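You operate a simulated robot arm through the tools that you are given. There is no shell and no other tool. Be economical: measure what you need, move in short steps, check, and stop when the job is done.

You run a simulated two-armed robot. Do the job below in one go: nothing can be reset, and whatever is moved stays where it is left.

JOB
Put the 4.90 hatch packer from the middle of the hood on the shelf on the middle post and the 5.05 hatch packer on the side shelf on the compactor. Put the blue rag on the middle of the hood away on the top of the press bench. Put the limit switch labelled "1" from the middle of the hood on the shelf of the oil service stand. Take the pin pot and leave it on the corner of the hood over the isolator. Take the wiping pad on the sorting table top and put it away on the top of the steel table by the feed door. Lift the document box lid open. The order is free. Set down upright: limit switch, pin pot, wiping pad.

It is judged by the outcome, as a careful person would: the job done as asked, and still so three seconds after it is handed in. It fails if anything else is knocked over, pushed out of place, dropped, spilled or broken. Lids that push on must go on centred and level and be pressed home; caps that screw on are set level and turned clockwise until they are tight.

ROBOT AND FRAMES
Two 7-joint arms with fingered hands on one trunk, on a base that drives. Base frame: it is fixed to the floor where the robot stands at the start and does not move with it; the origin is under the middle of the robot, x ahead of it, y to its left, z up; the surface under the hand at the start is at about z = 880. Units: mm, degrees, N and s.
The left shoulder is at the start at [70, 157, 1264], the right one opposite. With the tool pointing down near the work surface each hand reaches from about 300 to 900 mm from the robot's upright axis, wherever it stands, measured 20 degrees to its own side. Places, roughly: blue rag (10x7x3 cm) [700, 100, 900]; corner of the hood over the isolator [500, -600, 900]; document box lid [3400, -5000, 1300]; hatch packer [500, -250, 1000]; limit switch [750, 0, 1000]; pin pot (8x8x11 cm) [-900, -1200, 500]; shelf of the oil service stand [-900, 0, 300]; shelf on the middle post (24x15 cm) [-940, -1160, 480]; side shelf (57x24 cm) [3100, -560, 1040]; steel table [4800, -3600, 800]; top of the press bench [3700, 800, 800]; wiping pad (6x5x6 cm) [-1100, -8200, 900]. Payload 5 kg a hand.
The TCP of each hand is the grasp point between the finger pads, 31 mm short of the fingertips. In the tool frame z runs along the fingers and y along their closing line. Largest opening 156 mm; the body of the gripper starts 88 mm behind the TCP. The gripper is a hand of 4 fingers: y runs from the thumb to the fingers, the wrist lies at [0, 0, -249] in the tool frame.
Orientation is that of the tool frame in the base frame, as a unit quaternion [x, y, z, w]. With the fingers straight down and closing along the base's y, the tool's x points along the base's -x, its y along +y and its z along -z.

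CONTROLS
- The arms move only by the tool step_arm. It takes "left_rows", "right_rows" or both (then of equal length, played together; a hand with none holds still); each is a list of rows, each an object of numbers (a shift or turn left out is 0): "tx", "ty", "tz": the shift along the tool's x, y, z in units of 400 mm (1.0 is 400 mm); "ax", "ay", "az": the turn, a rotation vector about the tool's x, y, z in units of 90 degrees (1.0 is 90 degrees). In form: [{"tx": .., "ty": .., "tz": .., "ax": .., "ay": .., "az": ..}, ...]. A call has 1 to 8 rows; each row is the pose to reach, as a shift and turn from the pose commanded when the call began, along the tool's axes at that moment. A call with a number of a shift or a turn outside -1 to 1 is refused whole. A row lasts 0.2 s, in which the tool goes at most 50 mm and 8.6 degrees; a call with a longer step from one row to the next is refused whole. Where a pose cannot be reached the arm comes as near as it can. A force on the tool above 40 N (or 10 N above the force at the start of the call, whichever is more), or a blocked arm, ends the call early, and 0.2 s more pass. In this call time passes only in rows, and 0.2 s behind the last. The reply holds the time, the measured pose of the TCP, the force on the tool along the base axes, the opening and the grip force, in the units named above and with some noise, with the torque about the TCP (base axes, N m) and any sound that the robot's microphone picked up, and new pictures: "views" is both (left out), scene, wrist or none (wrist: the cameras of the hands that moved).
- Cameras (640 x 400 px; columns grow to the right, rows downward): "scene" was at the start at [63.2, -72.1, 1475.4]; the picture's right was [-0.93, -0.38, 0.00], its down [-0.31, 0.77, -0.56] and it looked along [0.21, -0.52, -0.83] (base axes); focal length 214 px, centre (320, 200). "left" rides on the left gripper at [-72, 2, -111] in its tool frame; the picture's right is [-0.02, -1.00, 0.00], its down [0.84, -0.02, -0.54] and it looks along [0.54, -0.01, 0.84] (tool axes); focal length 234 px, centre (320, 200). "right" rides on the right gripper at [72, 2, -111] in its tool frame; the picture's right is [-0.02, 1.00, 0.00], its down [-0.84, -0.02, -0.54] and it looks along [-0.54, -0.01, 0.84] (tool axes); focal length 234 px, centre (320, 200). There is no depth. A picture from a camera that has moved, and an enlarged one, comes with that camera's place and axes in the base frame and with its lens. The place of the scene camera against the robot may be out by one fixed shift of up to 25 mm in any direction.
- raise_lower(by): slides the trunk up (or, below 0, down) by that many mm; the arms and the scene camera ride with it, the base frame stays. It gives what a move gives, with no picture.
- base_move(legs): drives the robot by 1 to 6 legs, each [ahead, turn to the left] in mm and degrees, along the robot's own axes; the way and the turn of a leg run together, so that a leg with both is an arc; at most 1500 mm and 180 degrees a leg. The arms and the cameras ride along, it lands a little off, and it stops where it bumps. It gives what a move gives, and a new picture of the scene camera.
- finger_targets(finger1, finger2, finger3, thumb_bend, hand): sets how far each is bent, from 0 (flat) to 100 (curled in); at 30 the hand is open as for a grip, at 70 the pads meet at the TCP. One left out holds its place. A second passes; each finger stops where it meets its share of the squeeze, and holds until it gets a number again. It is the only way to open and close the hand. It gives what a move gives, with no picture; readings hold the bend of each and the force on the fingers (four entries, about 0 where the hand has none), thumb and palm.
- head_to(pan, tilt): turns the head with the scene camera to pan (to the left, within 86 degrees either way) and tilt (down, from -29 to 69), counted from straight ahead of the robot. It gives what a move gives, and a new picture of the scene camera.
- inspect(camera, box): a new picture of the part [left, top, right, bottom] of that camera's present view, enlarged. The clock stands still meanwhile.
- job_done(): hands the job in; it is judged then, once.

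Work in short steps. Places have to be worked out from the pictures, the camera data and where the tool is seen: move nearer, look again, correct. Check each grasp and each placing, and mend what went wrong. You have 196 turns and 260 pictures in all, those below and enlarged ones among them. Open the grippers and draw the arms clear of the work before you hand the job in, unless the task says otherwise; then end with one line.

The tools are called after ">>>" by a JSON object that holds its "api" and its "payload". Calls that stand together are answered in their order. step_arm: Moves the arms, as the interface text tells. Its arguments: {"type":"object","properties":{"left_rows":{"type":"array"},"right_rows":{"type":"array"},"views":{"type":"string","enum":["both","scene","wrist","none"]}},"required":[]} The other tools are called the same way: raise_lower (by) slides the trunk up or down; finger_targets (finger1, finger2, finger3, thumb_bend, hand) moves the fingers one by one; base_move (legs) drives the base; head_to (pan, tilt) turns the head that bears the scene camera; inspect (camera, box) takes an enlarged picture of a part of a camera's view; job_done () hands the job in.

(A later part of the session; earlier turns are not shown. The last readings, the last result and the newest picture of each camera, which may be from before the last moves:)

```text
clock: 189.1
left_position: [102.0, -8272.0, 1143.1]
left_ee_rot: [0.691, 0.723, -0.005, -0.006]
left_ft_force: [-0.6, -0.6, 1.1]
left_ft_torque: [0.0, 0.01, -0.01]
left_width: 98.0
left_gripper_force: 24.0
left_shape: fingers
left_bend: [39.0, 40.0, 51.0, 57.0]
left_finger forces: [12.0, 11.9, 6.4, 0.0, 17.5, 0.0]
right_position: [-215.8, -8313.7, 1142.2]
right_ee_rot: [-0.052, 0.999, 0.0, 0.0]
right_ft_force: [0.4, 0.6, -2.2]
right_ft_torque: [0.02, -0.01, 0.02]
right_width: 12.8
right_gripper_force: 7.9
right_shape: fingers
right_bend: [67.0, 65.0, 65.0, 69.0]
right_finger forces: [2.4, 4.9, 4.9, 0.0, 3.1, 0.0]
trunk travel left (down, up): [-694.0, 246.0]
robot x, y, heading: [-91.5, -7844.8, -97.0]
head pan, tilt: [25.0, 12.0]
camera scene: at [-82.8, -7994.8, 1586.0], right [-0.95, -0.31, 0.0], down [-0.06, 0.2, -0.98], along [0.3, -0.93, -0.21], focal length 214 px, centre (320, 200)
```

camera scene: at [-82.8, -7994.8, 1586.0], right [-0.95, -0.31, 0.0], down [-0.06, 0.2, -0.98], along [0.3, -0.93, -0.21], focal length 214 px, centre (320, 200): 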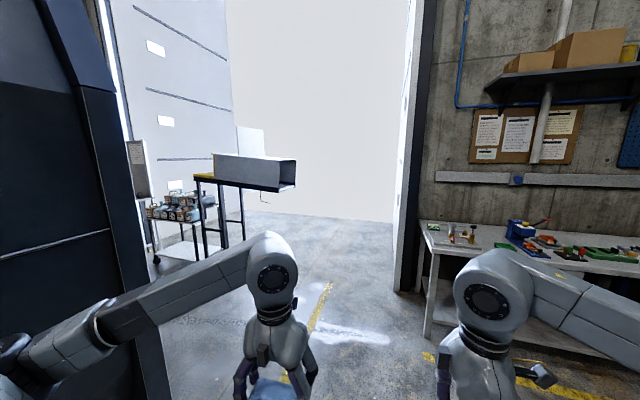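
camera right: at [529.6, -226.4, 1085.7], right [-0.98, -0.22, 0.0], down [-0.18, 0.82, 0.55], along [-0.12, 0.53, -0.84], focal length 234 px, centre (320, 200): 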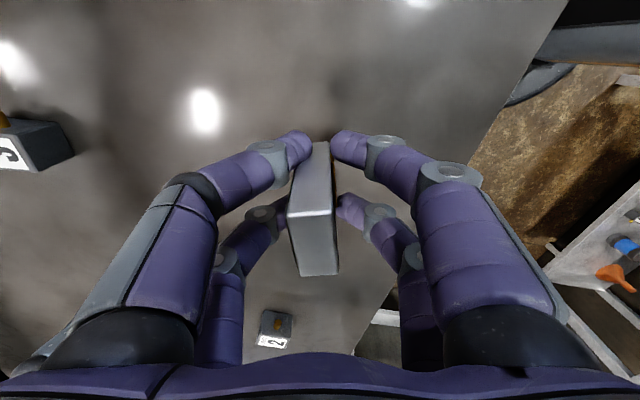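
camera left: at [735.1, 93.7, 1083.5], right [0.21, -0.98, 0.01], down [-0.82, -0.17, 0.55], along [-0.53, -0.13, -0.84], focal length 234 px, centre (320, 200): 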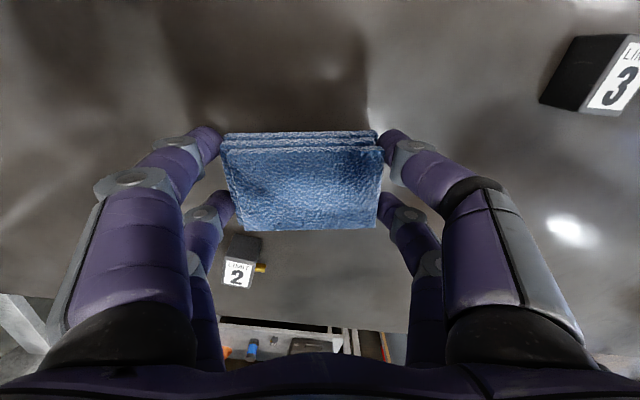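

The container ends near y≈-8700, and there is a clear gap of about 1.2 m before the frame and trolley outside. I drive to y≈-9300 and turn to face +x.

>>> {"api": "base_move", "payload": {"legs": [[0, 8], [1470, 0], [0, 90]]}}

>>> {"api": "head_to", "payload": {"pan": 0, "tilt": 15}}

```text
clock: 200.7
left_position: [328.8, -9047.0, 1142.8]
left_ee_rot: [-0.086, 0.996, -0.009, -0.001]
left_ft_force: [-0.1, -0.8, -0.9]
left_ft_torque: [0.0, -0.01, -0.01]
left_width: 97.8
left_gripper_force: 23.5
left_shape: fingers
left_bend: [39.0, 40.0, 51.0, 57.0]
left_finger forces: [11.8, 11.8, 6.3, 0.0, 17.4, 0.0]
right_position: [410.4, -9355.9, 1141.0]
right_ee_rot: [0.783, -0.621, 0.0, 0.001]
right_ft_force: [0.6, -0.3, -2.2]
right_ft_torque: [-0.01, 0.0, 0.0]
right_width: 12.3
right_gripper_force: 7.0
right_shape: fingers
right_bend: [67.0, 65.0, 65.0, 69.0]
right_finger forces: [2.4, 4.5, 4.7, 0.1, 2.9, 0.0]
trunk travel left (down, up): [-694.0, 246.0]
robot x, y, heading: [-62.9, -9290.7, 0.4]
head pan, tilt: [25.0, 12.0]
camera scene: at [55.7, -9258.8, 1586.1], right [0.42, -0.91, 0.0], down [-0.19, -0.09, -0.98], along [0.89, 0.42, -0.21], focal length 214 px, centre (320, 200)
```

scene: 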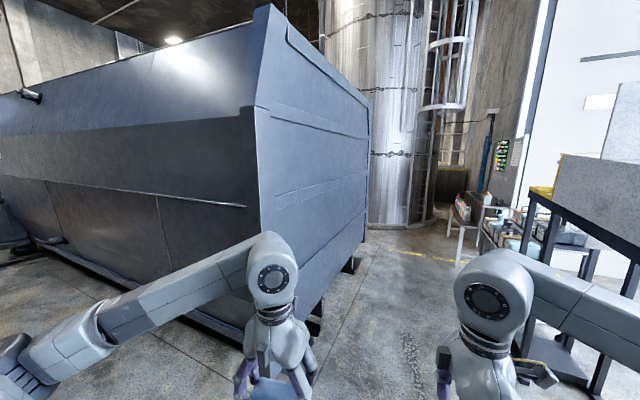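

```text
clock: 201.5
left_position: [329.2, -9047.2, 1143.4]
left_ee_rot: [-0.086, 0.996, -0.008, -0.001]
left_ft_force: [-0.5, 0.1, 0.2]
left_ft_torque: [-0.03, -0.01, -0.05]
left_width: 97.9
left_gripper_force: 24.0
left_shape: fingers
left_bend: [39.0, 40.0, 51.0, 57.0]
left_finger forces: [12.0, 11.8, 6.2, 0.0, 17.4, 0.0]
right_position: [410.8, -9355.7, 1141.4]
right_ee_rot: [0.784, -0.621, 0.0, 0.0]
right_ft_force: [-0.2, 0.2, -2.6]
right_ft_torque: [-0.01, 0.04, 0.0]
right_width: 12.5
right_gripper_force: 7.1
right_shape: fingers
right_bend: [67.0, 65.0, 65.0, 69.0]
right_finger forces: [2.3, 4.6, 4.6, 0.1, 2.8, 0.0]
trunk travel left (down, up): [-694.0, 246.0]
robot x, y, heading: [-65.0, -9289.4, -0.2]
head pan, tilt: [0.0, 15.0]
camera scene: at [64.7, -9297.9, 1581.2], right [0.0, -1.0, 0.0], down [-0.26, 0.0, -0.97], along [0.97, 0.0, -0.26], focal length 214 px, centre (320, 200)
```

scene: 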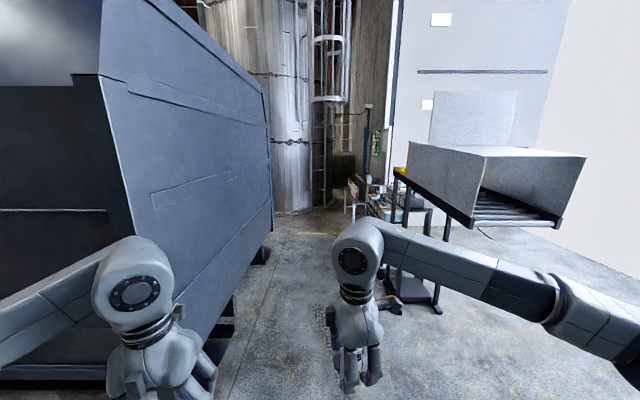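

The gap is clear. I drive 2.9 m in +x past the container's end.

>>> {"api": "base_move", "payload": {"legs": [[1500, 0], [1500, 0]]}}

>>> {"api": "head_to", "payload": {"pan": 45, "tilt": 15}}

```text
clock: 216.1
left_position: [3362.6, -9075.4, 1141.7]
left_ee_rot: [-0.077, 0.997, -0.008, 0.0]
left_ft_force: [0.7, -0.4, -0.9]
left_ft_torque: [0.0, 0.01, -0.01]
left_width: 98.0
left_gripper_force: 23.8
left_shape: fingers
left_bend: [39.0, 40.0, 51.0, 57.0]
left_finger forces: [11.9, 11.7, 6.2, 0.0, 17.4, 0.0]
right_position: [3437.8, -9383.7, 1142.7]
right_ee_rot: [0.779, -0.627, 0.0, 0.0]
right_ft_force: [0.2, 0.0, -2.0]
right_ft_torque: [-0.01, 0.02, 0.0]
right_width: 12.4
right_gripper_force: 7.3
right_shape: fingers
right_bend: [67.0, 65.0, 65.0, 69.0]
right_finger forces: [2.2, 4.5, 4.8, 0.1, 3.0, 0.1]
trunk travel left (down, up): [-694.0, 246.0]
robot x, y, heading: [2962.1, -9311.1, -0.9]
head pan, tilt: [0.0, 15.0]
camera scene: at [3093.7, -9321.3, 1581.2], right [-0.02, -1.0, 0.0], down [-0.26, 0.0, -0.97], along [0.97, -0.01, -0.26], focal length 214 px, centre (320, 200)
```

scene: 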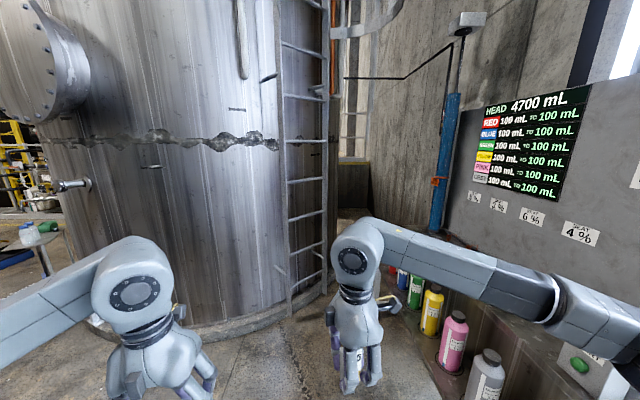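

```text
clock: 217.2
left_position: [3361.8, -9074.1, 1143.2]
left_ee_rot: [-0.078, 0.997, -0.008, -0.002]
left_ft_force: [1.0, 0.2, -0.4]
left_ft_torque: [-0.02, 0.03, -0.01]
left_width: 98.0
left_gripper_force: 23.8
left_shape: fingers
left_bend: [39.0, 40.0, 51.0, 57.0]
left_finger forces: [11.9, 11.8, 6.3, 0.0, 17.3, 0.0]
right_position: [3438.5, -9383.8, 1141.0]
right_ee_rot: [0.778, -0.628, 0.0, 0.0]
right_ft_force: [-0.4, 0.5, -2.5]
right_ft_torque: [-0.04, 0.0, -0.02]
right_width: 12.4
right_gripper_force: 7.2
right_shape: fingers
right_bend: [67.0, 65.0, 65.0, 69.0]
right_finger forces: [2.3, 4.5, 4.7, 0.0, 2.8, 0.1]
trunk travel left (down, up): [-694.0, 246.0]
robot x, y, heading: [2965.6, -9312.5, -0.7]
head pan, tilt: [45.0, 15.0]
camera scene: at [3067.6, -9254.9, 1581.2], right [0.7, -0.72, 0.0], down [-0.19, -0.18, -0.97], along [0.69, 0.67, -0.26], focal length 214 px, centre (320, 200)
```

scene: 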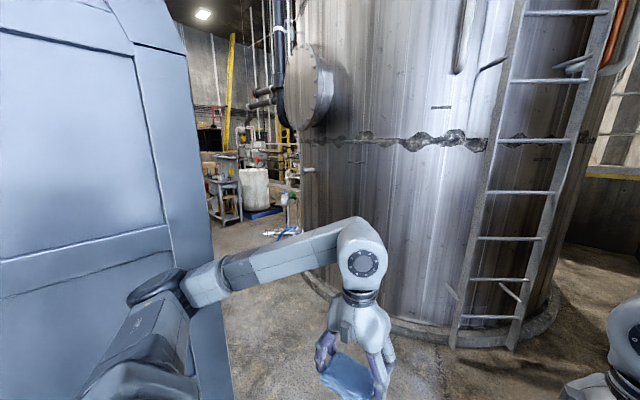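

The passage runs between the container and the silo. I drive 850 mm ahead and look left to measure its width.

>>> {"api": "base_move", "payload": {"legs": [[850, 0]]}}

>>> {"api": "head_to", "payload": {"pan": 86, "tilt": 25}}

```text
clock: 221.8
left_position: [4207.7, -9086.9, 1142.6]
left_ee_rot: [-0.079, 0.997, -0.008, 0.0]
left_ft_force: [-0.4, 0.7, -0.2]
left_ft_torque: [-0.02, 0.0, 0.01]
left_width: 98.0
left_gripper_force: 23.3
left_shape: fingers
left_bend: [39.0, 40.0, 51.0, 57.0]
left_finger forces: [11.9, 11.7, 6.3, 0.0, 17.3, 0.1]
right_position: [4285.0, -9394.8, 1142.6]
right_ee_rot: [0.779, -0.627, 0.0, 0.0]
right_ft_force: [0.0, 0.7, -2.3]
right_ft_torque: [0.0, 0.01, -0.02]
right_width: 12.2
right_gripper_force: 7.8
right_shape: fingers
right_bend: [67.0, 65.0, 65.0, 69.0]
right_finger forces: [2.2, 4.5, 4.7, 0.1, 2.8, 0.0]
trunk travel left (down, up): [-694.0, 246.0]
robot x, y, heading: [3813.1, -9326.0, -0.8]
head pan, tilt: [45.0, 15.0]
camera scene: at [3913.6, -9266.7, 1581.2], right [0.7, -0.72, 0.0], down [-0.19, -0.18, -0.97], along [0.69, 0.67, -0.26], focal length 214 px, centre (320, 200)
```

scene: 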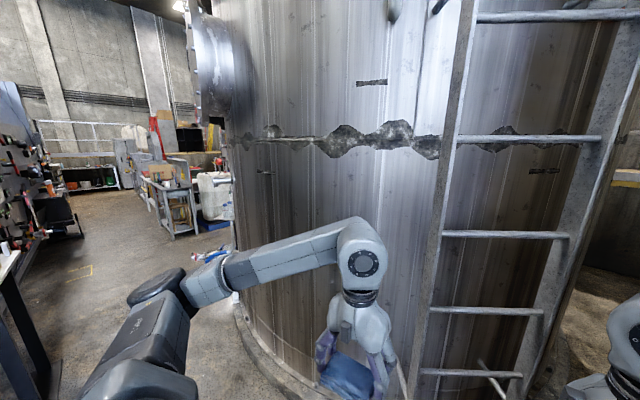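

```text
clock: 222.8
left_position: [4208.3, -9085.8, 1143.2]
left_ee_rot: [-0.078, 0.997, -0.008, 0.0]
left_ft_force: [-0.1, 0.2, -1.6]
left_ft_torque: [0.04, 0.01, 0.01]
left_width: 97.8
left_gripper_force: 23.9
left_shape: fingers
left_bend: [39.0, 40.0, 51.0, 57.0]
left_finger forces: [12.0, 11.7, 6.3, 0.1, 17.4, 0.0]
right_position: [4284.8, -9396.0, 1142.7]
right_ee_rot: [0.778, -0.628, 0.0, 0.0]
right_ft_force: [0.0, 1.3, -2.6]
right_ft_torque: [-0.01, -0.01, -0.02]
right_width: 12.2
right_gripper_force: 7.5
right_shape: fingers
right_bend: [67.0, 65.0, 65.0, 69.0]
right_finger forces: [2.2, 4.6, 4.7, 0.0, 2.8, 0.1]
trunk travel left (down, up): [-694.0, 246.0]
robot x, y, heading: [3812.5, -9325.7, -0.8]
head pan, tilt: [85.9, 25.0]
camera scene: at [3854.7, -9240.1, 1565.0], right [1.0, -0.08, 0.0], down [-0.04, -0.42, -0.91], along [0.08, 0.9, -0.42], focal length 214 px, centre (320, 200)
```

scene: 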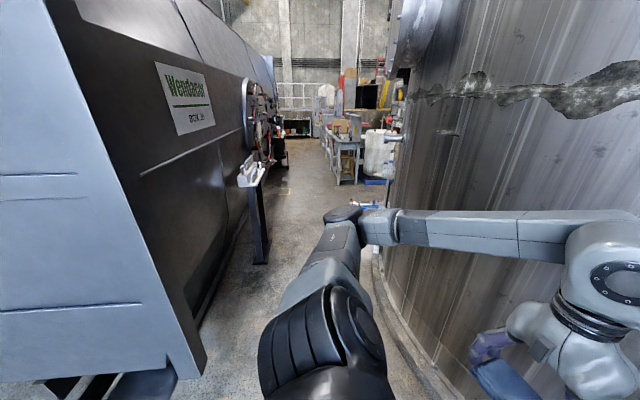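

The passage is about 1.1–1.3 m wide, tight for the elbows. I move 110 mm on, turn to face +y, then stretch both arms forward so the elbows come in.

>>> {"api": "base_move", "payload": {"legs": [[110, 0], [0, 91]]}}

>>> {"api": "step_arm", "payload": {"left_rows": [{"tx": -0.11, "ty": -0.04}, {"tx": -0.22, "ty": -0.08}, {"tx": -0.33, "ty": -0.12}, {"tx": -0.44, "ty": -0.16}, {"tx": -0.55, "ty": -0.18}, {"tx": -0.66, "ty": -0.18}, {"tx": -0.77, "ty": -0.18}, {"tx": -0.88, "ty": -0.18}], "right_rows": [{"ty": -0.1, "tx": -0.04}, {"ty": -0.2, "tx": -0.06}, {"ty": -0.3, "tx": -0.08}, {"ty": -0.4, "tx": -0.1}, {"ty": -0.5, "tx": -0.12}, {"ty": -0.6, "tx": -0.14}, {"ty": -0.66, "tx": -0.15}, {"ty": -0.7, "tx": -0.16}], "views": "none"}}

>>> {"api": "head_to", "payload": {"pan": 0, "tilt": 25}}

```text
clock: 227.9
left_position: [3666.9, -8937.3, 1141.3]
left_ee_rot: [0.771, -0.637, 0.005, -0.006]
left_ft_force: [0.6, -0.3, -0.7]
left_ft_torque: [-0.01, -0.01, 0.04]
left_width: 97.6
left_gripper_force: 23.7
left_shape: fingers
left_bend: [39.0, 40.0, 51.0, 57.0]
left_finger forces: [11.8, 11.6, 6.3, 0.0, 17.3, 0.0]
right_position: [3974.0, -8849.6, 1139.7]
right_ee_rot: [0.992, 0.124, 0.0, -0.001]
right_ft_force: [0.2, -0.3, -1.8]
right_ft_torque: [0.01, 0.02, -0.01]
right_width: 11.9
right_gripper_force: 6.4
right_shape: fingers
right_bend: [67.0, 65.0, 65.0, 69.0]
right_finger forces: [2.1, 4.2, 4.5, 0.0, 2.8, 0.0]
trunk travel left (down, up): [-694.0, 246.0]
robot x, y, heading: [3919.7, -9327.1, 91.4]
head pan, tilt: [85.9, 25.0]
camera scene: at [3813.3, -9277.8, 1565.0], right [0.05, 1.0, 0.0], down [0.42, -0.02, -0.91], along [-0.91, 0.04, -0.42], focal length 214 px, centre (320, 200)
```

scene: 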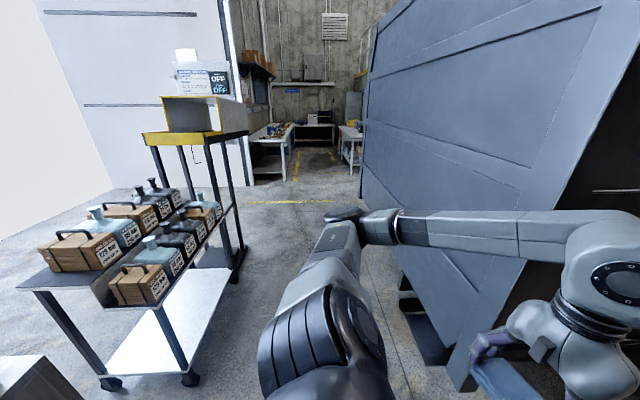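

```text
clock: 229.7
left_position: [3671.5, -8575.8, 1142.4]
left_ee_rot: [0.771, -0.637, 0.007, -0.004]
left_ft_force: [-0.9, 1.1, -1.2]
left_ft_torque: [-0.03, -0.03, 0.0]
left_width: 97.8
left_gripper_force: 23.9
left_shape: fingers
left_bend: [39.0, 40.0, 51.0, 57.0]
left_finger forces: [11.9, 11.7, 6.2, 0.1, 17.2, 0.0]
right_position: [3843.5, -8591.3, 1139.3]
right_ee_rot: [0.992, 0.125, 0.0, 0.001]
right_ft_force: [0.5, 0.0, -1.8]
right_ft_torque: [-0.02, 0.02, -0.04]
right_width: 11.4
right_gripper_force: 6.5
right_shape: fingers
right_bend: [68.0, 65.0, 65.0, 69.0]
right_finger forces: [2.0, 4.3, 4.6, 0.0, 2.4, 0.0]
trunk travel left (down, up): [-694.0, 246.0]
robot x, y, heading: [3919.3, -9328.0, 91.2]
head pan, tilt: [85.9, 25.0]
```

```text
clock: 231.3
left_position: [3671.9, -8579.2, 1142.6]
left_ee_rot: [0.771, -0.636, 0.006, -0.005]
left_ft_force: [-0.2, 0.5, -0.4]
left_ft_torque: [0.04, 0.01, -0.03]
left_width: 97.8
left_gripper_force: 23.2
left_shape: fingers
left_bend: [39.0, 40.0, 51.0, 57.0]
left_finger forces: [12.0, 11.7, 6.2, 0.1, 17.2, 0.0]
right_position: [3844.1, -8592.8, 1139.2]
right_ee_rot: [0.992, 0.124, 0.0, 0.0]
right_ft_force: [0.3, -0.7, -2.4]
right_ft_torque: [0.0, 0.01, -0.03]
right_width: 11.0
right_gripper_force: 6.3
right_shape: fingers
right_bend: [68.0, 65.0, 65.0, 69.0]
right_finger forces: [1.9, 4.3, 4.6, 0.0, 2.4, 0.1]
trunk travel left (down, up): [-694.0, 246.0]
robot x, y, heading: [3920.3, -9326.2, 91.1]
head pan, tilt: [0.0, 25.0]
camera scene: at [3903.1, -9189.8, 1564.9], right [1.0, 0.02, 0.0], down [0.01, -0.42, -0.91], along [-0.02, 0.91, -0.42], focal length 214 px, centre (320, 200)
```

scene: 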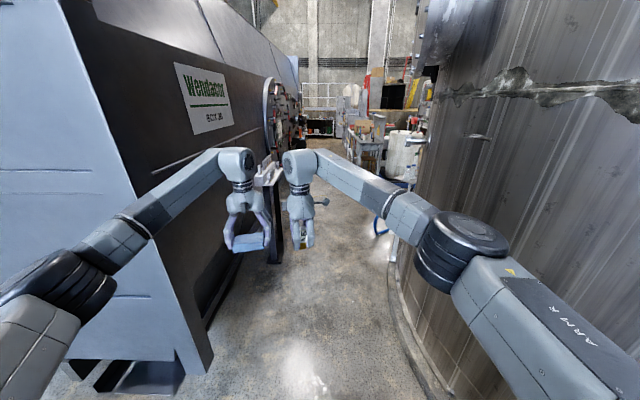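

The hands drifted left, so the left elbow still sticks out. I shift both hands to the right and a little further ahead.

>>> {"api": "step_arm", "payload": {"left_rows": [{"tx": -0.027, "ty": -0.094}, {"tx": -0.053, "ty": -0.188}, {"tx": -0.08, "ty": -0.282}, {"tx": -0.106, "ty": -0.376}, {"tx": -0.106, "ty": -0.376}], "right_rows": [{"tx": 0.1, "ty": -0.02}, {"tx": 0.2, "ty": -0.042}, {"tx": 0.3, "ty": -0.063}, {"tx": 0.4, "ty": -0.084}, {"tx": 0.4, "ty": -0.084}], "views": "scene"}}

```text
clock: 232.5
left_position: [3810.1, -8509.5, 1144.5]
left_ee_rot: [0.772, -0.636, 0.007, -0.006]
left_ft_force: [-0.3, 0.5, 0.3]
left_ft_torque: [-0.02, -0.07, 0.02]
left_width: 97.8
left_gripper_force: 23.5
left_shape: fingers
left_bend: [39.0, 40.0, 51.0, 57.0]
left_finger forces: [12.0, 11.6, 6.4, 0.0, 17.3, 0.0]
right_position: [3987.6, -8519.8, 1140.0]
right_ee_rot: [0.992, 0.124, 0.0, 0.0]
right_ft_force: [-0.6, 0.1, -1.7]
right_ft_torque: [-0.01, -0.05, 0.01]
right_width: 11.2
right_gripper_force: 6.9
right_shape: fingers
right_bend: [68.0, 65.0, 65.0, 69.0]
right_finger forces: [1.9, 4.3, 4.7, 0.0, 2.4, 0.1]
trunk travel left (down, up): [-694.0, 246.0]
robot x, y, heading: [3919.9, -9330.4, 91.2]
head pan, tilt: [0.0, 25.0]
camera scene: at [3901.2, -9190.4, 1564.9], right [1.0, 0.02, 0.0], down [0.01, -0.42, -0.91], along [-0.02, 0.91, -0.42], focal length 214 px, centre (320, 200)
```

scene: 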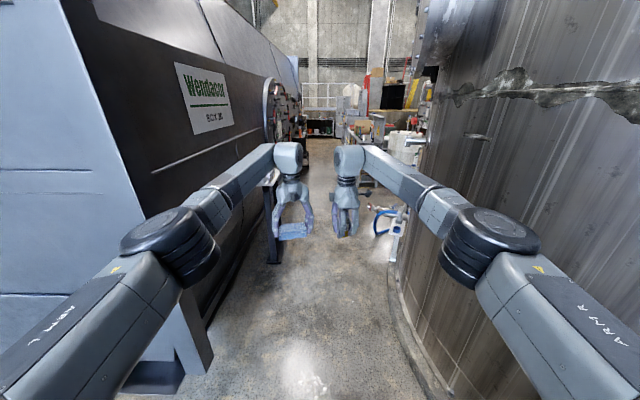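

Elbows now span about ±470 mm, which fits the passage. I correct the heading and drive 2.6 m.

>>> {"api": "base_move", "payload": {"legs": [[0, -1], [1400, 0], [1200, 0]]}}

```text
clock: 245.5
left_position: [3899.1, -5917.9, 1144.9]
left_ee_rot: [0.755, -0.656, 0.006, -0.005]
left_ft_force: [0.3, -0.1, -0.4]
left_ft_torque: [0.02, 0.01, 0.01]
left_width: 97.8
left_gripper_force: 23.8
left_shape: fingers
left_bend: [39.0, 40.0, 51.0, 57.0]
left_finger forces: [12.0, 11.6, 6.4, 0.0, 17.3, 0.0]
right_position: [4076.4, -5938.2, 1141.1]
right_ee_rot: [0.995, 0.098, 0.0, -0.001]
right_ft_force: [-0.2, 1.1, -1.6]
right_ft_torque: [-0.01, -0.03, -0.01]
right_width: 11.1
right_gripper_force: 6.5
right_shape: fingers
right_bend: [68.0, 65.0, 65.0, 69.0]
right_finger forces: [1.8, 4.2, 4.5, 0.0, 2.4, 0.0]
trunk travel left (down, up): [-694.0, 246.0]
robot x, y, heading: [3961.7, -6741.1, 88.4]
head pan, tilt: [0.0, 25.0]
camera scene: at [3955.9, -6603.6, 1565.0], right [1.0, -0.03, 0.0], down [-0.01, -0.42, -0.91], along [0.03, 0.91, -0.42], focal length 214 px, centre (320, 200)
```

scene: 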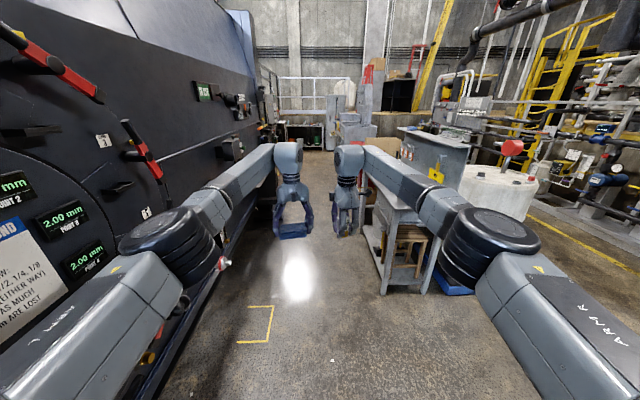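

The steel table and the piping come up on the right and the compactor's panel is on the left; the middle stays free. I correct the heading and drive on 4.2 m.

>>> {"api": "base_move", "payload": {"legs": [[0, 2], [1500, 0], [1300, 0]]}}

>>> {"api": "base_move", "payload": {"legs": [[1400, 0]]}}

```text
clock: 259.5
left_position: [3798.6, -3108.9, 1144.2]
left_ee_rot: [0.775, -0.632, 0.005, -0.006]
left_ft_force: [0.1, 0.1, -1.0]
left_ft_torque: [-0.04, 0.02, 0.01]
left_width: 97.6
left_gripper_force: 23.6
left_shape: fingers
left_bend: [39.0, 40.0, 51.0, 57.0]
left_finger forces: [11.9, 11.7, 6.4, 0.1, 17.4, 0.1]
right_position: [3976.2, -3115.8, 1140.0]
right_ee_rot: [0.992, 0.129, 0.0, 0.0]
right_ft_force: [0.1, -0.9, -2.4]
right_ft_torque: [-0.01, -0.01, -0.01]
right_width: 10.8
right_gripper_force: 6.6
right_shape: fingers
right_bend: [68.0, 65.0, 65.0, 69.0]
right_finger forces: [1.8, 4.3, 4.6, 0.1, 2.2, 0.1]
trunk travel left (down, up): [-694.0, 246.0]
robot x, y, heading: [3916.1, -3926.6, 91.7]
head pan, tilt: [0.0, 25.0]
camera scene: at [3897.4, -3787.6, 1564.9], right [1.0, 0.03, 0.0], down [0.01, -0.42, -0.91], along [-0.03, 0.91, -0.42], focal length 214 px, centre (320, 200)
```

scene: 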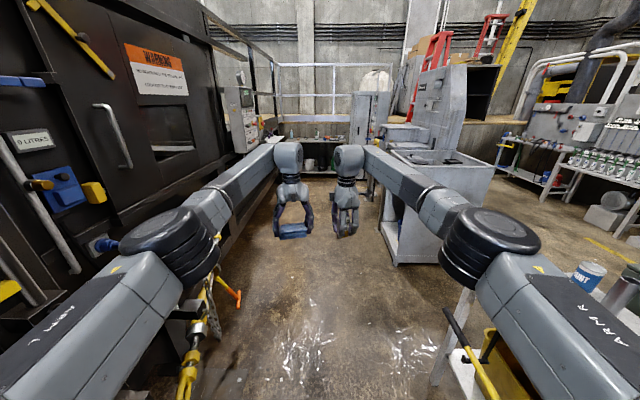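

```text
clock: 266.4
left_position: [3713.1, -1722.9, 1144.3]
left_ee_rot: [0.783, -0.622, 0.006, -0.006]
left_ft_force: [-0.2, -0.3, 0.2]
left_ft_torque: [0.0, -0.01, 0.01]
left_width: 97.6
left_gripper_force: 23.5
left_shape: fingers
left_bend: [39.0, 40.0, 51.0, 57.0]
left_finger forces: [12.0, 11.6, 6.4, 0.0, 17.3, 0.0]
right_position: [3890.4, -1726.3, 1140.4]
right_ee_rot: [0.99, 0.143, 0.0, -0.001]
right_ft_force: [0.1, -0.3, -2.1]
right_ft_torque: [0.0, -0.02, -0.05]
right_width: 10.8
right_gripper_force: 6.2
right_shape: fingers
right_bend: [68.0, 65.0, 65.0, 69.0]
right_finger forces: [1.7, 4.3, 4.5, 0.2, 2.3, 0.0]
trunk travel left (down, up): [-694.0, 246.0]
robot x, y, heading: [3853.2, -2537.6, 93.6]
head pan, tilt: [0.0, 25.0]
camera scene: at [3830.7, -2398.5, 1564.9], right [1.0, 0.06, 0.0], down [0.03, -0.42, -0.91], along [-0.05, 0.9, -0.42], focal length 214 px, centre (320, 200)
```

scene: 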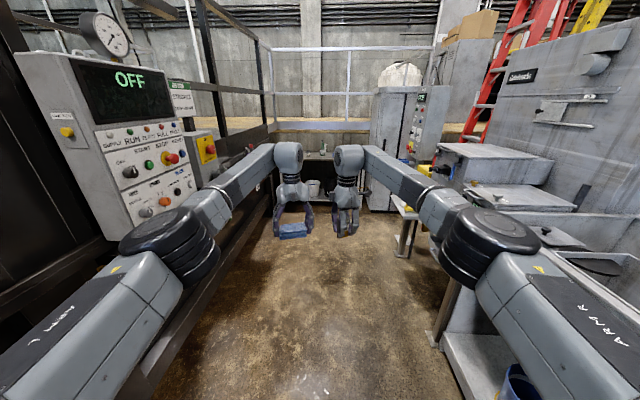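

A control panel juts out on the left near y≈-1900. I bear right around it to x≈3950, then straighten.

>>> {"api": "base_move", "payload": {"legs": [[0, -13], [650, 0], [0, 10]]}}

```text
clock: 271.5
left_position: [3867.9, -1079.1, 1143.3]
left_ee_rot: [0.766, -0.643, 0.006, -0.005]
left_ft_force: [-0.6, 0.0, -0.9]
left_ft_torque: [-0.02, -0.02, -0.01]
left_width: 97.7
left_gripper_force: 23.6
left_shape: fingers
left_bend: [39.0, 40.0, 51.0, 57.0]
left_finger forces: [12.0, 11.6, 6.3, 0.1, 17.3, 0.0]
right_position: [4046.2, -1092.6, 1139.5]
right_ee_rot: [0.993, 0.116, 0.0, 0.002]
right_ft_force: [-0.5, -0.8, -2.3]
right_ft_torque: [-0.04, 0.03, 0.0]
right_width: 10.5
right_gripper_force: 6.5
right_shape: fingers
right_bend: [68.0, 65.0, 65.0, 69.0]
right_finger forces: [1.7, 4.3, 4.6, 0.0, 2.2, 0.1]
trunk travel left (down, up): [-694.0, 246.0]
robot x, y, heading: [3962.0, -1897.8, 90.2]
head pan, tilt: [0.0, 25.0]
camera scene: at [3949.2, -1761.4, 1564.8], right [1.0, 0.0, 0.0], down [0.0, -0.42, -0.91], along [0.0, 0.91, -0.42], focal length 214 px, centre (320, 200)
```

scene: 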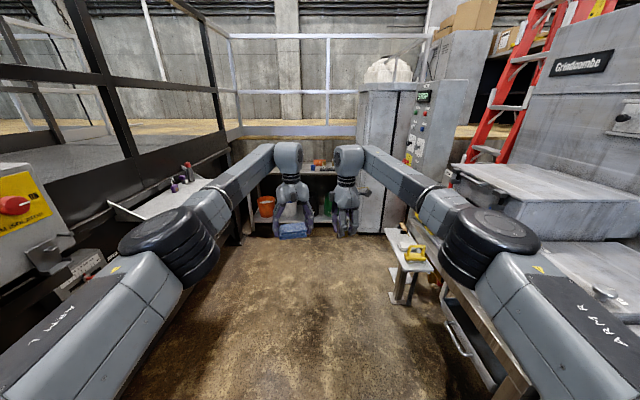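

The side shelf is on the left with some tools, and the press bench is ahead at the end wall. I drive ahead 1.35 m towards the bench first.

>>> {"api": "base_move", "payload": {"legs": [[1350, 0]]}}

>>> {"api": "head_to", "payload": {"pan": 5, "tilt": 40}}

```text
clock: 278.3
left_position: [3888.4, 273.6, 1144.8]
left_ee_rot: [0.761, -0.649, 0.007, -0.006]
left_ft_force: [-0.3, -0.5, -0.3]
left_ft_torque: [-0.02, 0.03, 0.0]
left_width: 97.8
left_gripper_force: 23.8
left_shape: fingers
left_bend: [39.0, 40.0, 51.0, 57.0]
left_finger forces: [12.0, 11.6, 6.3, 0.0, 17.3, 0.0]
right_position: [4065.5, 256.5, 1139.5]
right_ee_rot: [0.994, 0.107, 0.0, 0.0]
right_ft_force: [-0.7, -0.5, -1.5]
right_ft_torque: [0.01, -0.01, 0.02]
right_width: 10.6
right_gripper_force: 6.3
right_shape: fingers
right_bend: [68.0, 65.0, 65.0, 69.0]
right_finger forces: [1.7, 4.2, 4.6, 0.0, 2.1, 0.0]
trunk travel left (down, up): [-694.0, 246.0]
robot x, y, heading: [3965.8, -547.9, 89.2]
head pan, tilt: [0.0, 25.0]
camera scene: at [3957.1, -411.4, 1564.9], right [1.0, -0.01, 0.0], down [-0.01, -0.42, -0.91], along [0.01, 0.91, -0.42], focal length 214 px, centre (320, 200)
```

scene: 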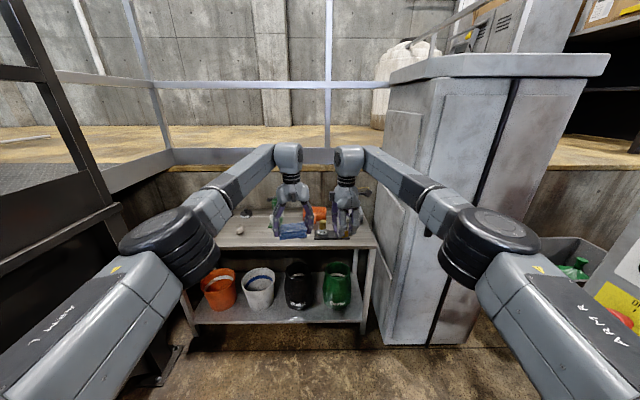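

```text
clock: 279.1
left_position: [3887.3, 272.9, 1145.1]
left_ee_rot: [0.76, -0.649, 0.007, -0.004]
left_ft_force: [0.1, -0.7, -0.1]
left_ft_torque: [0.02, -0.01, 0.03]
left_width: 97.5
left_gripper_force: 24.0
left_shape: fingers
left_bend: [39.0, 40.0, 51.0, 57.0]
left_finger forces: [12.0, 11.5, 6.3, 0.0, 17.4, 0.1]
right_position: [4065.9, 256.2, 1138.5]
right_ee_rot: [0.994, 0.108, 0.0, 0.001]
right_ft_force: [-0.9, 0.4, -2.0]
right_ft_torque: [0.0, -0.06, 0.02]
right_width: 10.4
right_gripper_force: 6.5
right_shape: fingers
right_bend: [68.0, 65.0, 65.0, 69.0]
right_finger forces: [1.7, 4.3, 4.6, 0.1, 2.2, 0.0]
trunk travel left (down, up): [-694.0, 246.0]
robot x, y, heading: [3970.6, -548.5, 89.1]
head pan, tilt: [5.0, 40.0]
camera scene: at [3949.6, -418.1, 1541.6], right [1.0, 0.07, 0.0], down [0.05, -0.64, -0.77], along [-0.06, 0.76, -0.64], focal length 214 px, centre (320, 200)
```

scene: 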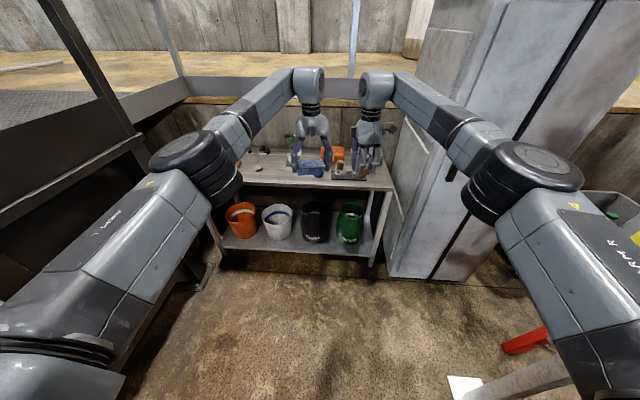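

The bench top spans about x 3420–4310 with its front edge near y≈560. I drive 420 mm closer and look at its free space.

>>> {"api": "base_move", "payload": {"legs": [[420, 0]]}}

>>> {"api": "inspect", "payload": {"camera": "left", "box": [0, 0, 640, 400]}}

```text
clock: 281.7
left_position: [3896.7, 697.5, 1145.5]
left_ee_rot: [0.759, -0.651, 0.006, -0.006]
left_ft_force: [0.3, -0.4, 0.3]
left_ft_torque: [0.02, 0.0, 0.0]
left_width: 97.8
left_gripper_force: 23.8
left_shape: fingers
left_bend: [39.0, 40.0, 51.0, 57.0]
left_finger forces: [12.0, 11.7, 6.3, 0.0, 17.4, 0.0]
right_position: [4075.2, 679.7, 1140.1]
right_ee_rot: [0.994, 0.106, 0.0, 0.0]
right_ft_force: [0.1, -0.2, -1.9]
right_ft_torque: [0.01, 0.01, -0.01]
right_width: 10.6
right_gripper_force: 6.4
right_shape: fingers
right_bend: [68.0, 65.0, 65.0, 69.0]
right_finger forces: [1.7, 4.3, 4.5, 0.1, 2.1, 0.0]
trunk travel left (down, up): [-694.0, 246.0]
robot x, y, heading: [3976.9, -120.1, 88.9]
head pan, tilt: [5.0, 40.0]
camera scene: at [3956.4, 6.0, 1541.7], right [1.0, 0.07, 0.0], down [0.05, -0.64, -0.77], along [-0.05, 0.76, -0.64], focal length 214 px, centre (320, 200)
```

scene: 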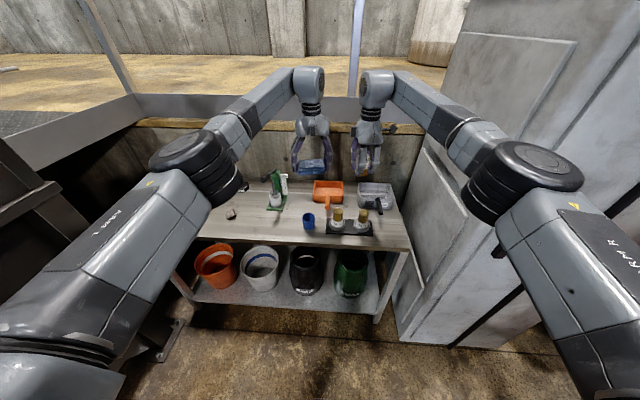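

```text
1.00 times, centred on (320, 200) of left (not enlarged: the box is as wide or as high as the picture)
camera zoom: at [3882.6, 769.1, 1257.5], right [0.98, 0.18, 0.02], down [0.14, -0.83, 0.55], along [0.11, -0.54, -0.84], focal length 234 px, centre (320, 200)
```

zoom: 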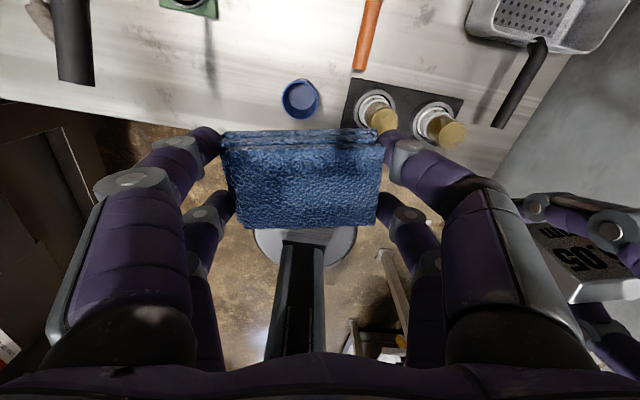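

The bench top is at z≈747 with its front edge at y≈628; a free patch lies near [3645, 715] between the press foot and the blue cup. I drive 130 mm closer and move the left hand above it.

>>> {"api": "base_move", "payload": {"legs": [[130, 0]]}}

>>> {"api": "step_arm", "payload": {"left_rows": [{"tx": 0.03, "ty": 0.11}, {"tx": 0.06, "ty": 0.22}, {"tx": 0.09, "ty": 0.33}, {"tx": 0.12, "ty": 0.44}, {"tx": 0.15, "ty": 0.55}, {"tx": 0.182, "ty": 0.658}, {"tx": 0.182, "ty": 0.658, "tz": 0.1}, {"tx": 0.182, "ty": 0.658, "tz": 0.2}], "views": "both"}}

```text
clock: 282.9
left_position: [3895.9, 818.1, 1149.9]
left_ee_rot: [0.76, -0.65, 0.002, -0.007]
left_ft_force: [-0.1, 1.6, -0.6]
left_ft_torque: [-0.1, -0.09, 0.0]
left_width: 97.7
left_gripper_force: 23.7
left_shape: fingers
left_bend: [39.0, 40.0, 51.0, 57.0]
left_finger forces: [12.1, 11.6, 6.3, 0.0, 17.4, 0.0]
right_position: [4076.6, 798.7, 1146.3]
right_ee_rot: [0.994, 0.106, 0.0, -0.004]
right_ft_force: [0.3, -0.2, -2.2]
right_ft_torque: [-0.11, 0.05, 0.01]
right_width: 10.6
right_gripper_force: 6.3
right_shape: fingers
right_bend: [68.0, 65.0, 65.0, 69.0]
right_finger forces: [1.7, 4.3, 4.5, 0.0, 2.3, 0.0]
trunk travel left (down, up): [-694.0, 246.0]
robot x, y, heading: [3978.8, 4.3, 89.0]
head pan, tilt: [5.0, 40.0]
camera scene: at [3957.9, 131.7, 1541.3], right [1.0, 0.07, 0.0], down [0.05, -0.64, -0.77], along [-0.06, 0.76, -0.64], focal length 214 px, centre (320, 200)
```

scene: 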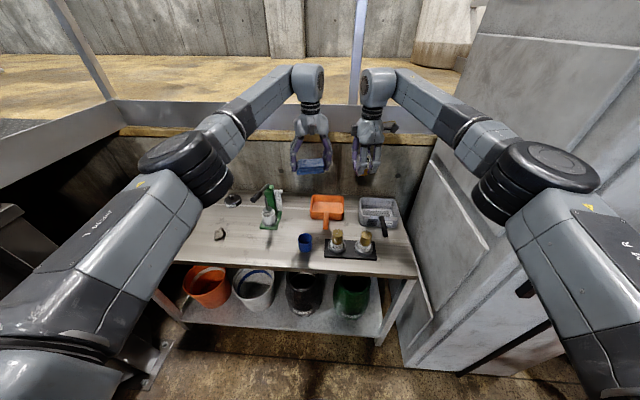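

```text
clock: 284.7
left_position: [3648.5, 705.3, 1067.5]
left_ee_rot: [0.76, -0.649, 0.003, -0.009]
left_ft_force: [1.0, 1.1, 2.9]
left_ft_torque: [0.04, -0.15, 0.02]
left_width: 97.7
left_gripper_force: 23.6
left_shape: fingers
left_bend: [39.0, 40.0, 51.0, 57.0]
left_finger forces: [12.3, 11.3, 7.2, 0.0, 17.1, 0.1]
right_position: [4076.0, 797.8, 1146.4]
right_ee_rot: [0.994, 0.106, 0.001, -0.003]
right_ft_force: [0.6, -0.3, -1.8]
right_ft_torque: [0.01, 0.01, 0.01]
right_width: 9.9
right_gripper_force: 7.1
right_shape: fingers
right_bend: [68.0, 65.0, 65.0, 69.0]
right_finger forces: [1.6, 4.7, 5.0, 0.1, 3.3, 0.0]
trunk travel left (down, up): [-694.0, 246.0]
robot x, y, heading: [3979.7, 3.5, 89.2]
head pan, tilt: [5.0, 40.0]
camera scene: at [3957.6, 131.7, 1541.8], right [1.0, 0.07, 0.0], down [0.05, -0.64, -0.77], along [-0.06, 0.76, -0.64], focal length 214 px, centre (320, 200)
camera left: at [3633.8, 775.8, 1179.9], right [0.98, 0.18, 0.02], down [0.14, -0.83, 0.54], along [0.11, -0.53, -0.84], focal length 234 px, centre (320, 200)
```

scene: 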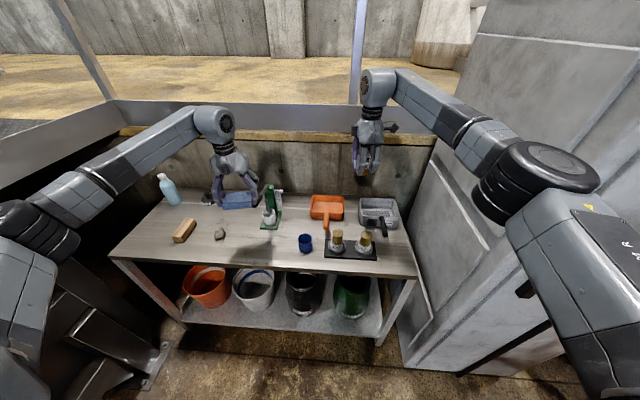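
left: 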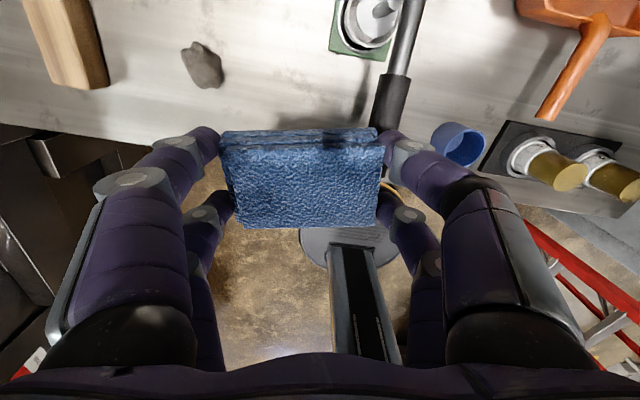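

The press lever rises to about z 1060 right beside the left hand's fingers, and a slight force shows. I lift the hand first, then shift to a spot nearer the front edge and further from the lever.

>>> {"api": "step_arm", "payload": {"left_rows": [{"tz": -0.08}, {"tz": -0.16}, {"tx": 0.015, "ty": 0.11, "tz": -0.16}, {"tx": 0.03, "ty": 0.215, "tz": -0.16}], "views": "both"}}

>>> {"api": "inspect", "payload": {"camera": "scene", "box": [140, 90, 340, 270]}}

```text
clock: 285.7
left_position: [3565.3, 680.6, 1128.5]
left_ee_rot: [0.759, -0.651, 0.004, -0.008]
left_ft_force: [-0.3, -0.3, -0.4]
left_ft_torque: [-0.01, -0.02, -0.02]
left_width: 97.7
left_gripper_force: 23.7
left_shape: fingers
left_bend: [39.0, 40.0, 51.0, 57.0]
left_finger forces: [12.2, 11.8, 6.9, 0.0, 17.1, 0.0]
right_position: [4074.5, 798.2, 1147.1]
right_ee_rot: [0.994, 0.107, 0.001, -0.003]
right_ft_force: [-0.7, 0.3, -1.6]
right_ft_torque: [0.04, 0.0, 0.03]
right_width: 9.9
right_gripper_force: 7.3
right_shape: fingers
right_bend: [68.0, 65.0, 65.0, 69.0]
right_finger forces: [1.8, 4.9, 5.0, 0.1, 3.3, 0.1]
trunk travel left (down, up): [-694.0, 246.0]
robot x, y, heading: [3976.0, 0.4, 88.9]
head pan, tilt: [5.0, 40.0]
camera scene: at [3955.6, 131.8, 1541.6], right [1.0, 0.07, 0.0], down [0.05, -0.64, -0.77], along [-0.05, 0.76, -0.64], focal length 214 px, centre (320, 200)
camera left: at [3549.0, 751.0, 1240.6], right [0.98, 0.18, 0.02], down [0.14, -0.83, 0.54], along [0.11, -0.53, -0.84], focal length 234 px, centre (320, 200)
```

scene: 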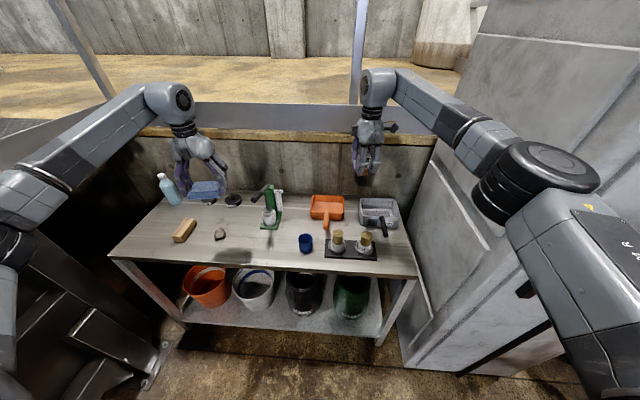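
left: 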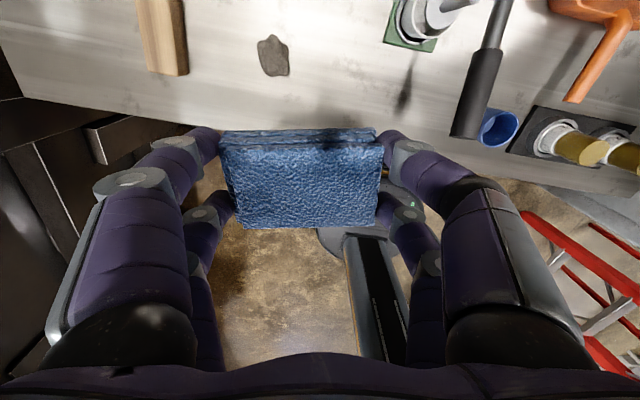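

```text
2.22 times, centred on (240, 180) of scene
camera zoom: at [3955.6, 131.8, 1541.6], right [1.0, 0.07, 0.0], down [0.05, -0.64, -0.77], along [-0.05, 0.76, -0.64], focal length 477 px, centre (498, 244)
```

zoom: 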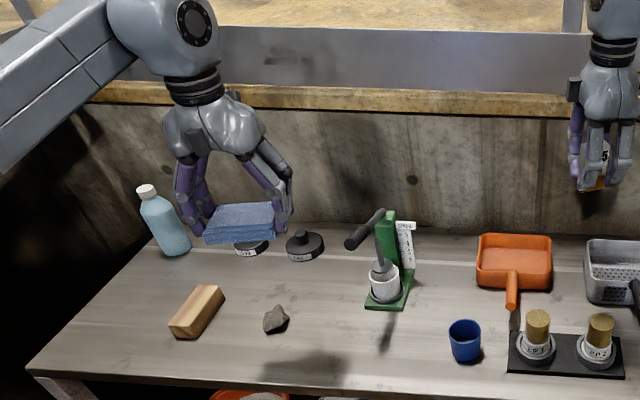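

Now it's clear: the lever end is at about [3680, 705, 1053], the stone at [3477, 726], and the front edge at y≈590–625. I shift 10 mm towards the front and lower the rag beside them.

>>> {"api": "step_arm", "payload": {"left_rows": [{"tx": 0.026, "tz": 0.1}, {"tx": 0.026, "tz": 0.2}, {"tx": 0.026, "tz": 0.3}, {"tx": 0.026, "tz": 0.4}, {"tx": 0.026, "tz": 0.5}, {"tx": 0.026, "tz": 0.6}, {"tx": 0.026, "tz": 0.7}, {"tx": 0.026, "tz": 0.78}], "views": "both"}}

```text
clock: 287.5
left_position: [3572.1, 675.6, 839.1]
left_ee_rot: [0.761, -0.649, 0.005, -0.014]
left_ft_force: [0.8, -6.0, 11.9]
left_ft_torque: [-0.16, 0.14, 0.07]
left_width: 98.2
left_gripper_force: 22.3
left_shape: fingers
left_bend: [38.0, 39.0, 52.0, 59.0]
left_finger forces: [11.6, 11.7, 5.8, 0.1, 16.8, 0.0]
right_position: [4077.4, 797.0, 1145.9]
right_ee_rot: [0.994, 0.107, 0.001, -0.004]
right_ft_force: [0.3, -0.6, -2.8]
right_ft_torque: [0.0, 0.01, 0.03]
right_width: 9.8
right_gripper_force: 7.6
right_shape: fingers
right_bend: [68.0, 65.0, 65.0, 69.0]
right_finger forces: [1.7, 4.7, 5.0, 0.1, 3.2, 0.0]
trunk travel left (down, up): [-694.0, 246.0]
robot x, y, heading: [3975.8, 5.4, 89.3]
head pan, tilt: [5.0, 40.0]
stopped in row 8 (left hand): the force on the tool passed its limit at 62 N (the readings are from after the stop); the commanded pose is now the measured one
camera scene: at [3958.9, 129.5, 1541.9], right [1.0, 0.07, 0.0], down [0.05, -0.64, -0.77], along [-0.06, 0.76, -0.64], focal length 214 px, centre (320, 200)
camera left: at [3556.0, 744.3, 951.6], right [0.98, 0.18, 0.03], down [0.14, -0.83, 0.53], along [0.12, -0.52, -0.84], focal length 234 px, centre (320, 200)
```

scene: 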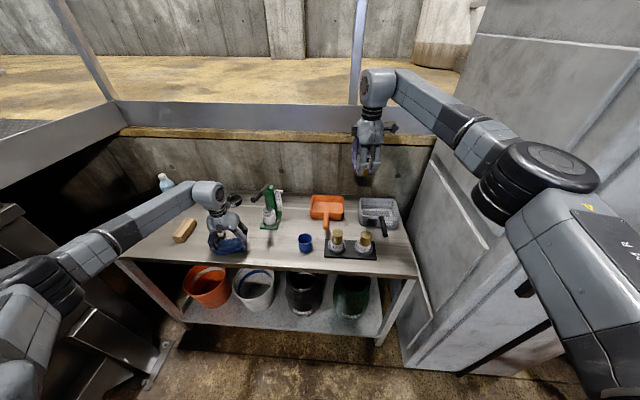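
left: 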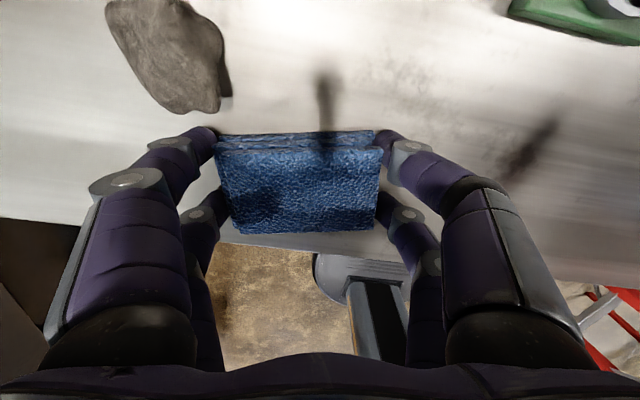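

The rag touched down at TCP z 839, so the bench is at about z 797. The stone is close to the left finger, so I open mainly the right-side digits and only slightly the left ones, then lift.

>>> {"api": "step_arm", "payload": {"left_rows": [{"tz": -0.006}], "views": "none"}}

>>> {"api": "finger_targets", "payload": {"hand": "left", "finger1": 36, "finger2": 36, "finger3": 42, "thumb_bend": 44}}

>>> {"api": "inspect", "payload": {"camera": "left", "box": [0, 0, 640, 400]}}

```text
clock: 287.9
left_position: [3570.8, 675.8, 839.1]
left_ee_rot: [0.76, -0.649, 0.004, -0.015]
left_ft_force: [0.7, 0.2, 7.3]
left_ft_torque: [0.01, 0.03, 0.02]
left_width: 98.4
left_gripper_force: 22.9
left_shape: fingers
left_bend: [38.0, 39.0, 52.0, 59.0]
left_finger forces: [11.5, 11.1, 6.3, 0.0, 17.1, 0.1]
right_position: [4076.5, 798.5, 1145.2]
right_ee_rot: [0.994, 0.107, 0.0, -0.004]
right_ft_force: [0.0, 0.0, -1.8]
right_ft_torque: [-0.01, -0.01, 0.01]
right_width: 9.9
right_gripper_force: 7.4
right_shape: fingers
right_bend: [68.0, 65.0, 65.0, 69.0]
right_finger forces: [1.6, 4.8, 5.1, 0.0, 3.3, 0.0]
trunk travel left (down, up): [-694.0, 246.0]
robot x, y, heading: [3980.5, 7.5, 88.9]
head pan, tilt: [5.0, 40.0]
```

```text
clock: 288.9
left_position: [3571.2, 677.1, 838.5]
left_ee_rot: [0.761, -0.649, 0.005, -0.014]
left_ft_force: [0.2, -0.7, 0.5]
left_ft_torque: [0.01, 0.01, 0.0]
left_width: 120.6
left_gripper_force: 0.0
left_shape: fingers
left_bend: [36.0, 36.0, 42.0, 44.0]
left_finger forces: [0.1, 0.0, 0.0, 0.0, 0.1, 0.0]
right_position: [4076.0, 798.9, 1145.0]
right_ee_rot: [0.994, 0.107, 0.0, -0.003]
right_ft_force: [-0.5, 0.5, -2.5]
right_ft_torque: [0.03, 0.02, -0.01]
right_width: 9.9
right_gripper_force: 7.6
right_shape: fingers
right_bend: [68.0, 65.0, 65.0, 69.0]
right_finger forces: [1.7, 4.8, 5.0, 0.0, 3.4, 0.0]
trunk travel left (down, up): [-694.0, 246.0]
robot x, y, heading: [3976.9, 3.4, 89.0]
head pan, tilt: [5.0, 40.0]
```

```text
1.00 times, centred on (320, 200) of left (not enlarged: the box is as wide or as high as the picture)
camera zoom: at [3554.9, 745.7, 950.5], right [0.98, 0.18, 0.03], down [0.14, -0.83, 0.54], along [0.12, -0.52, -0.84], focal length 234 px, centre (320, 200)
```

zoom: 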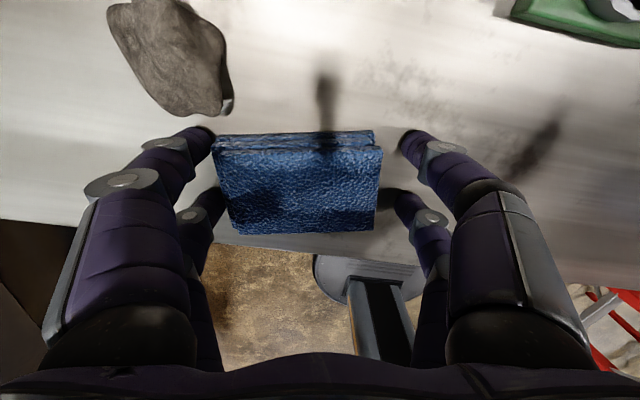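

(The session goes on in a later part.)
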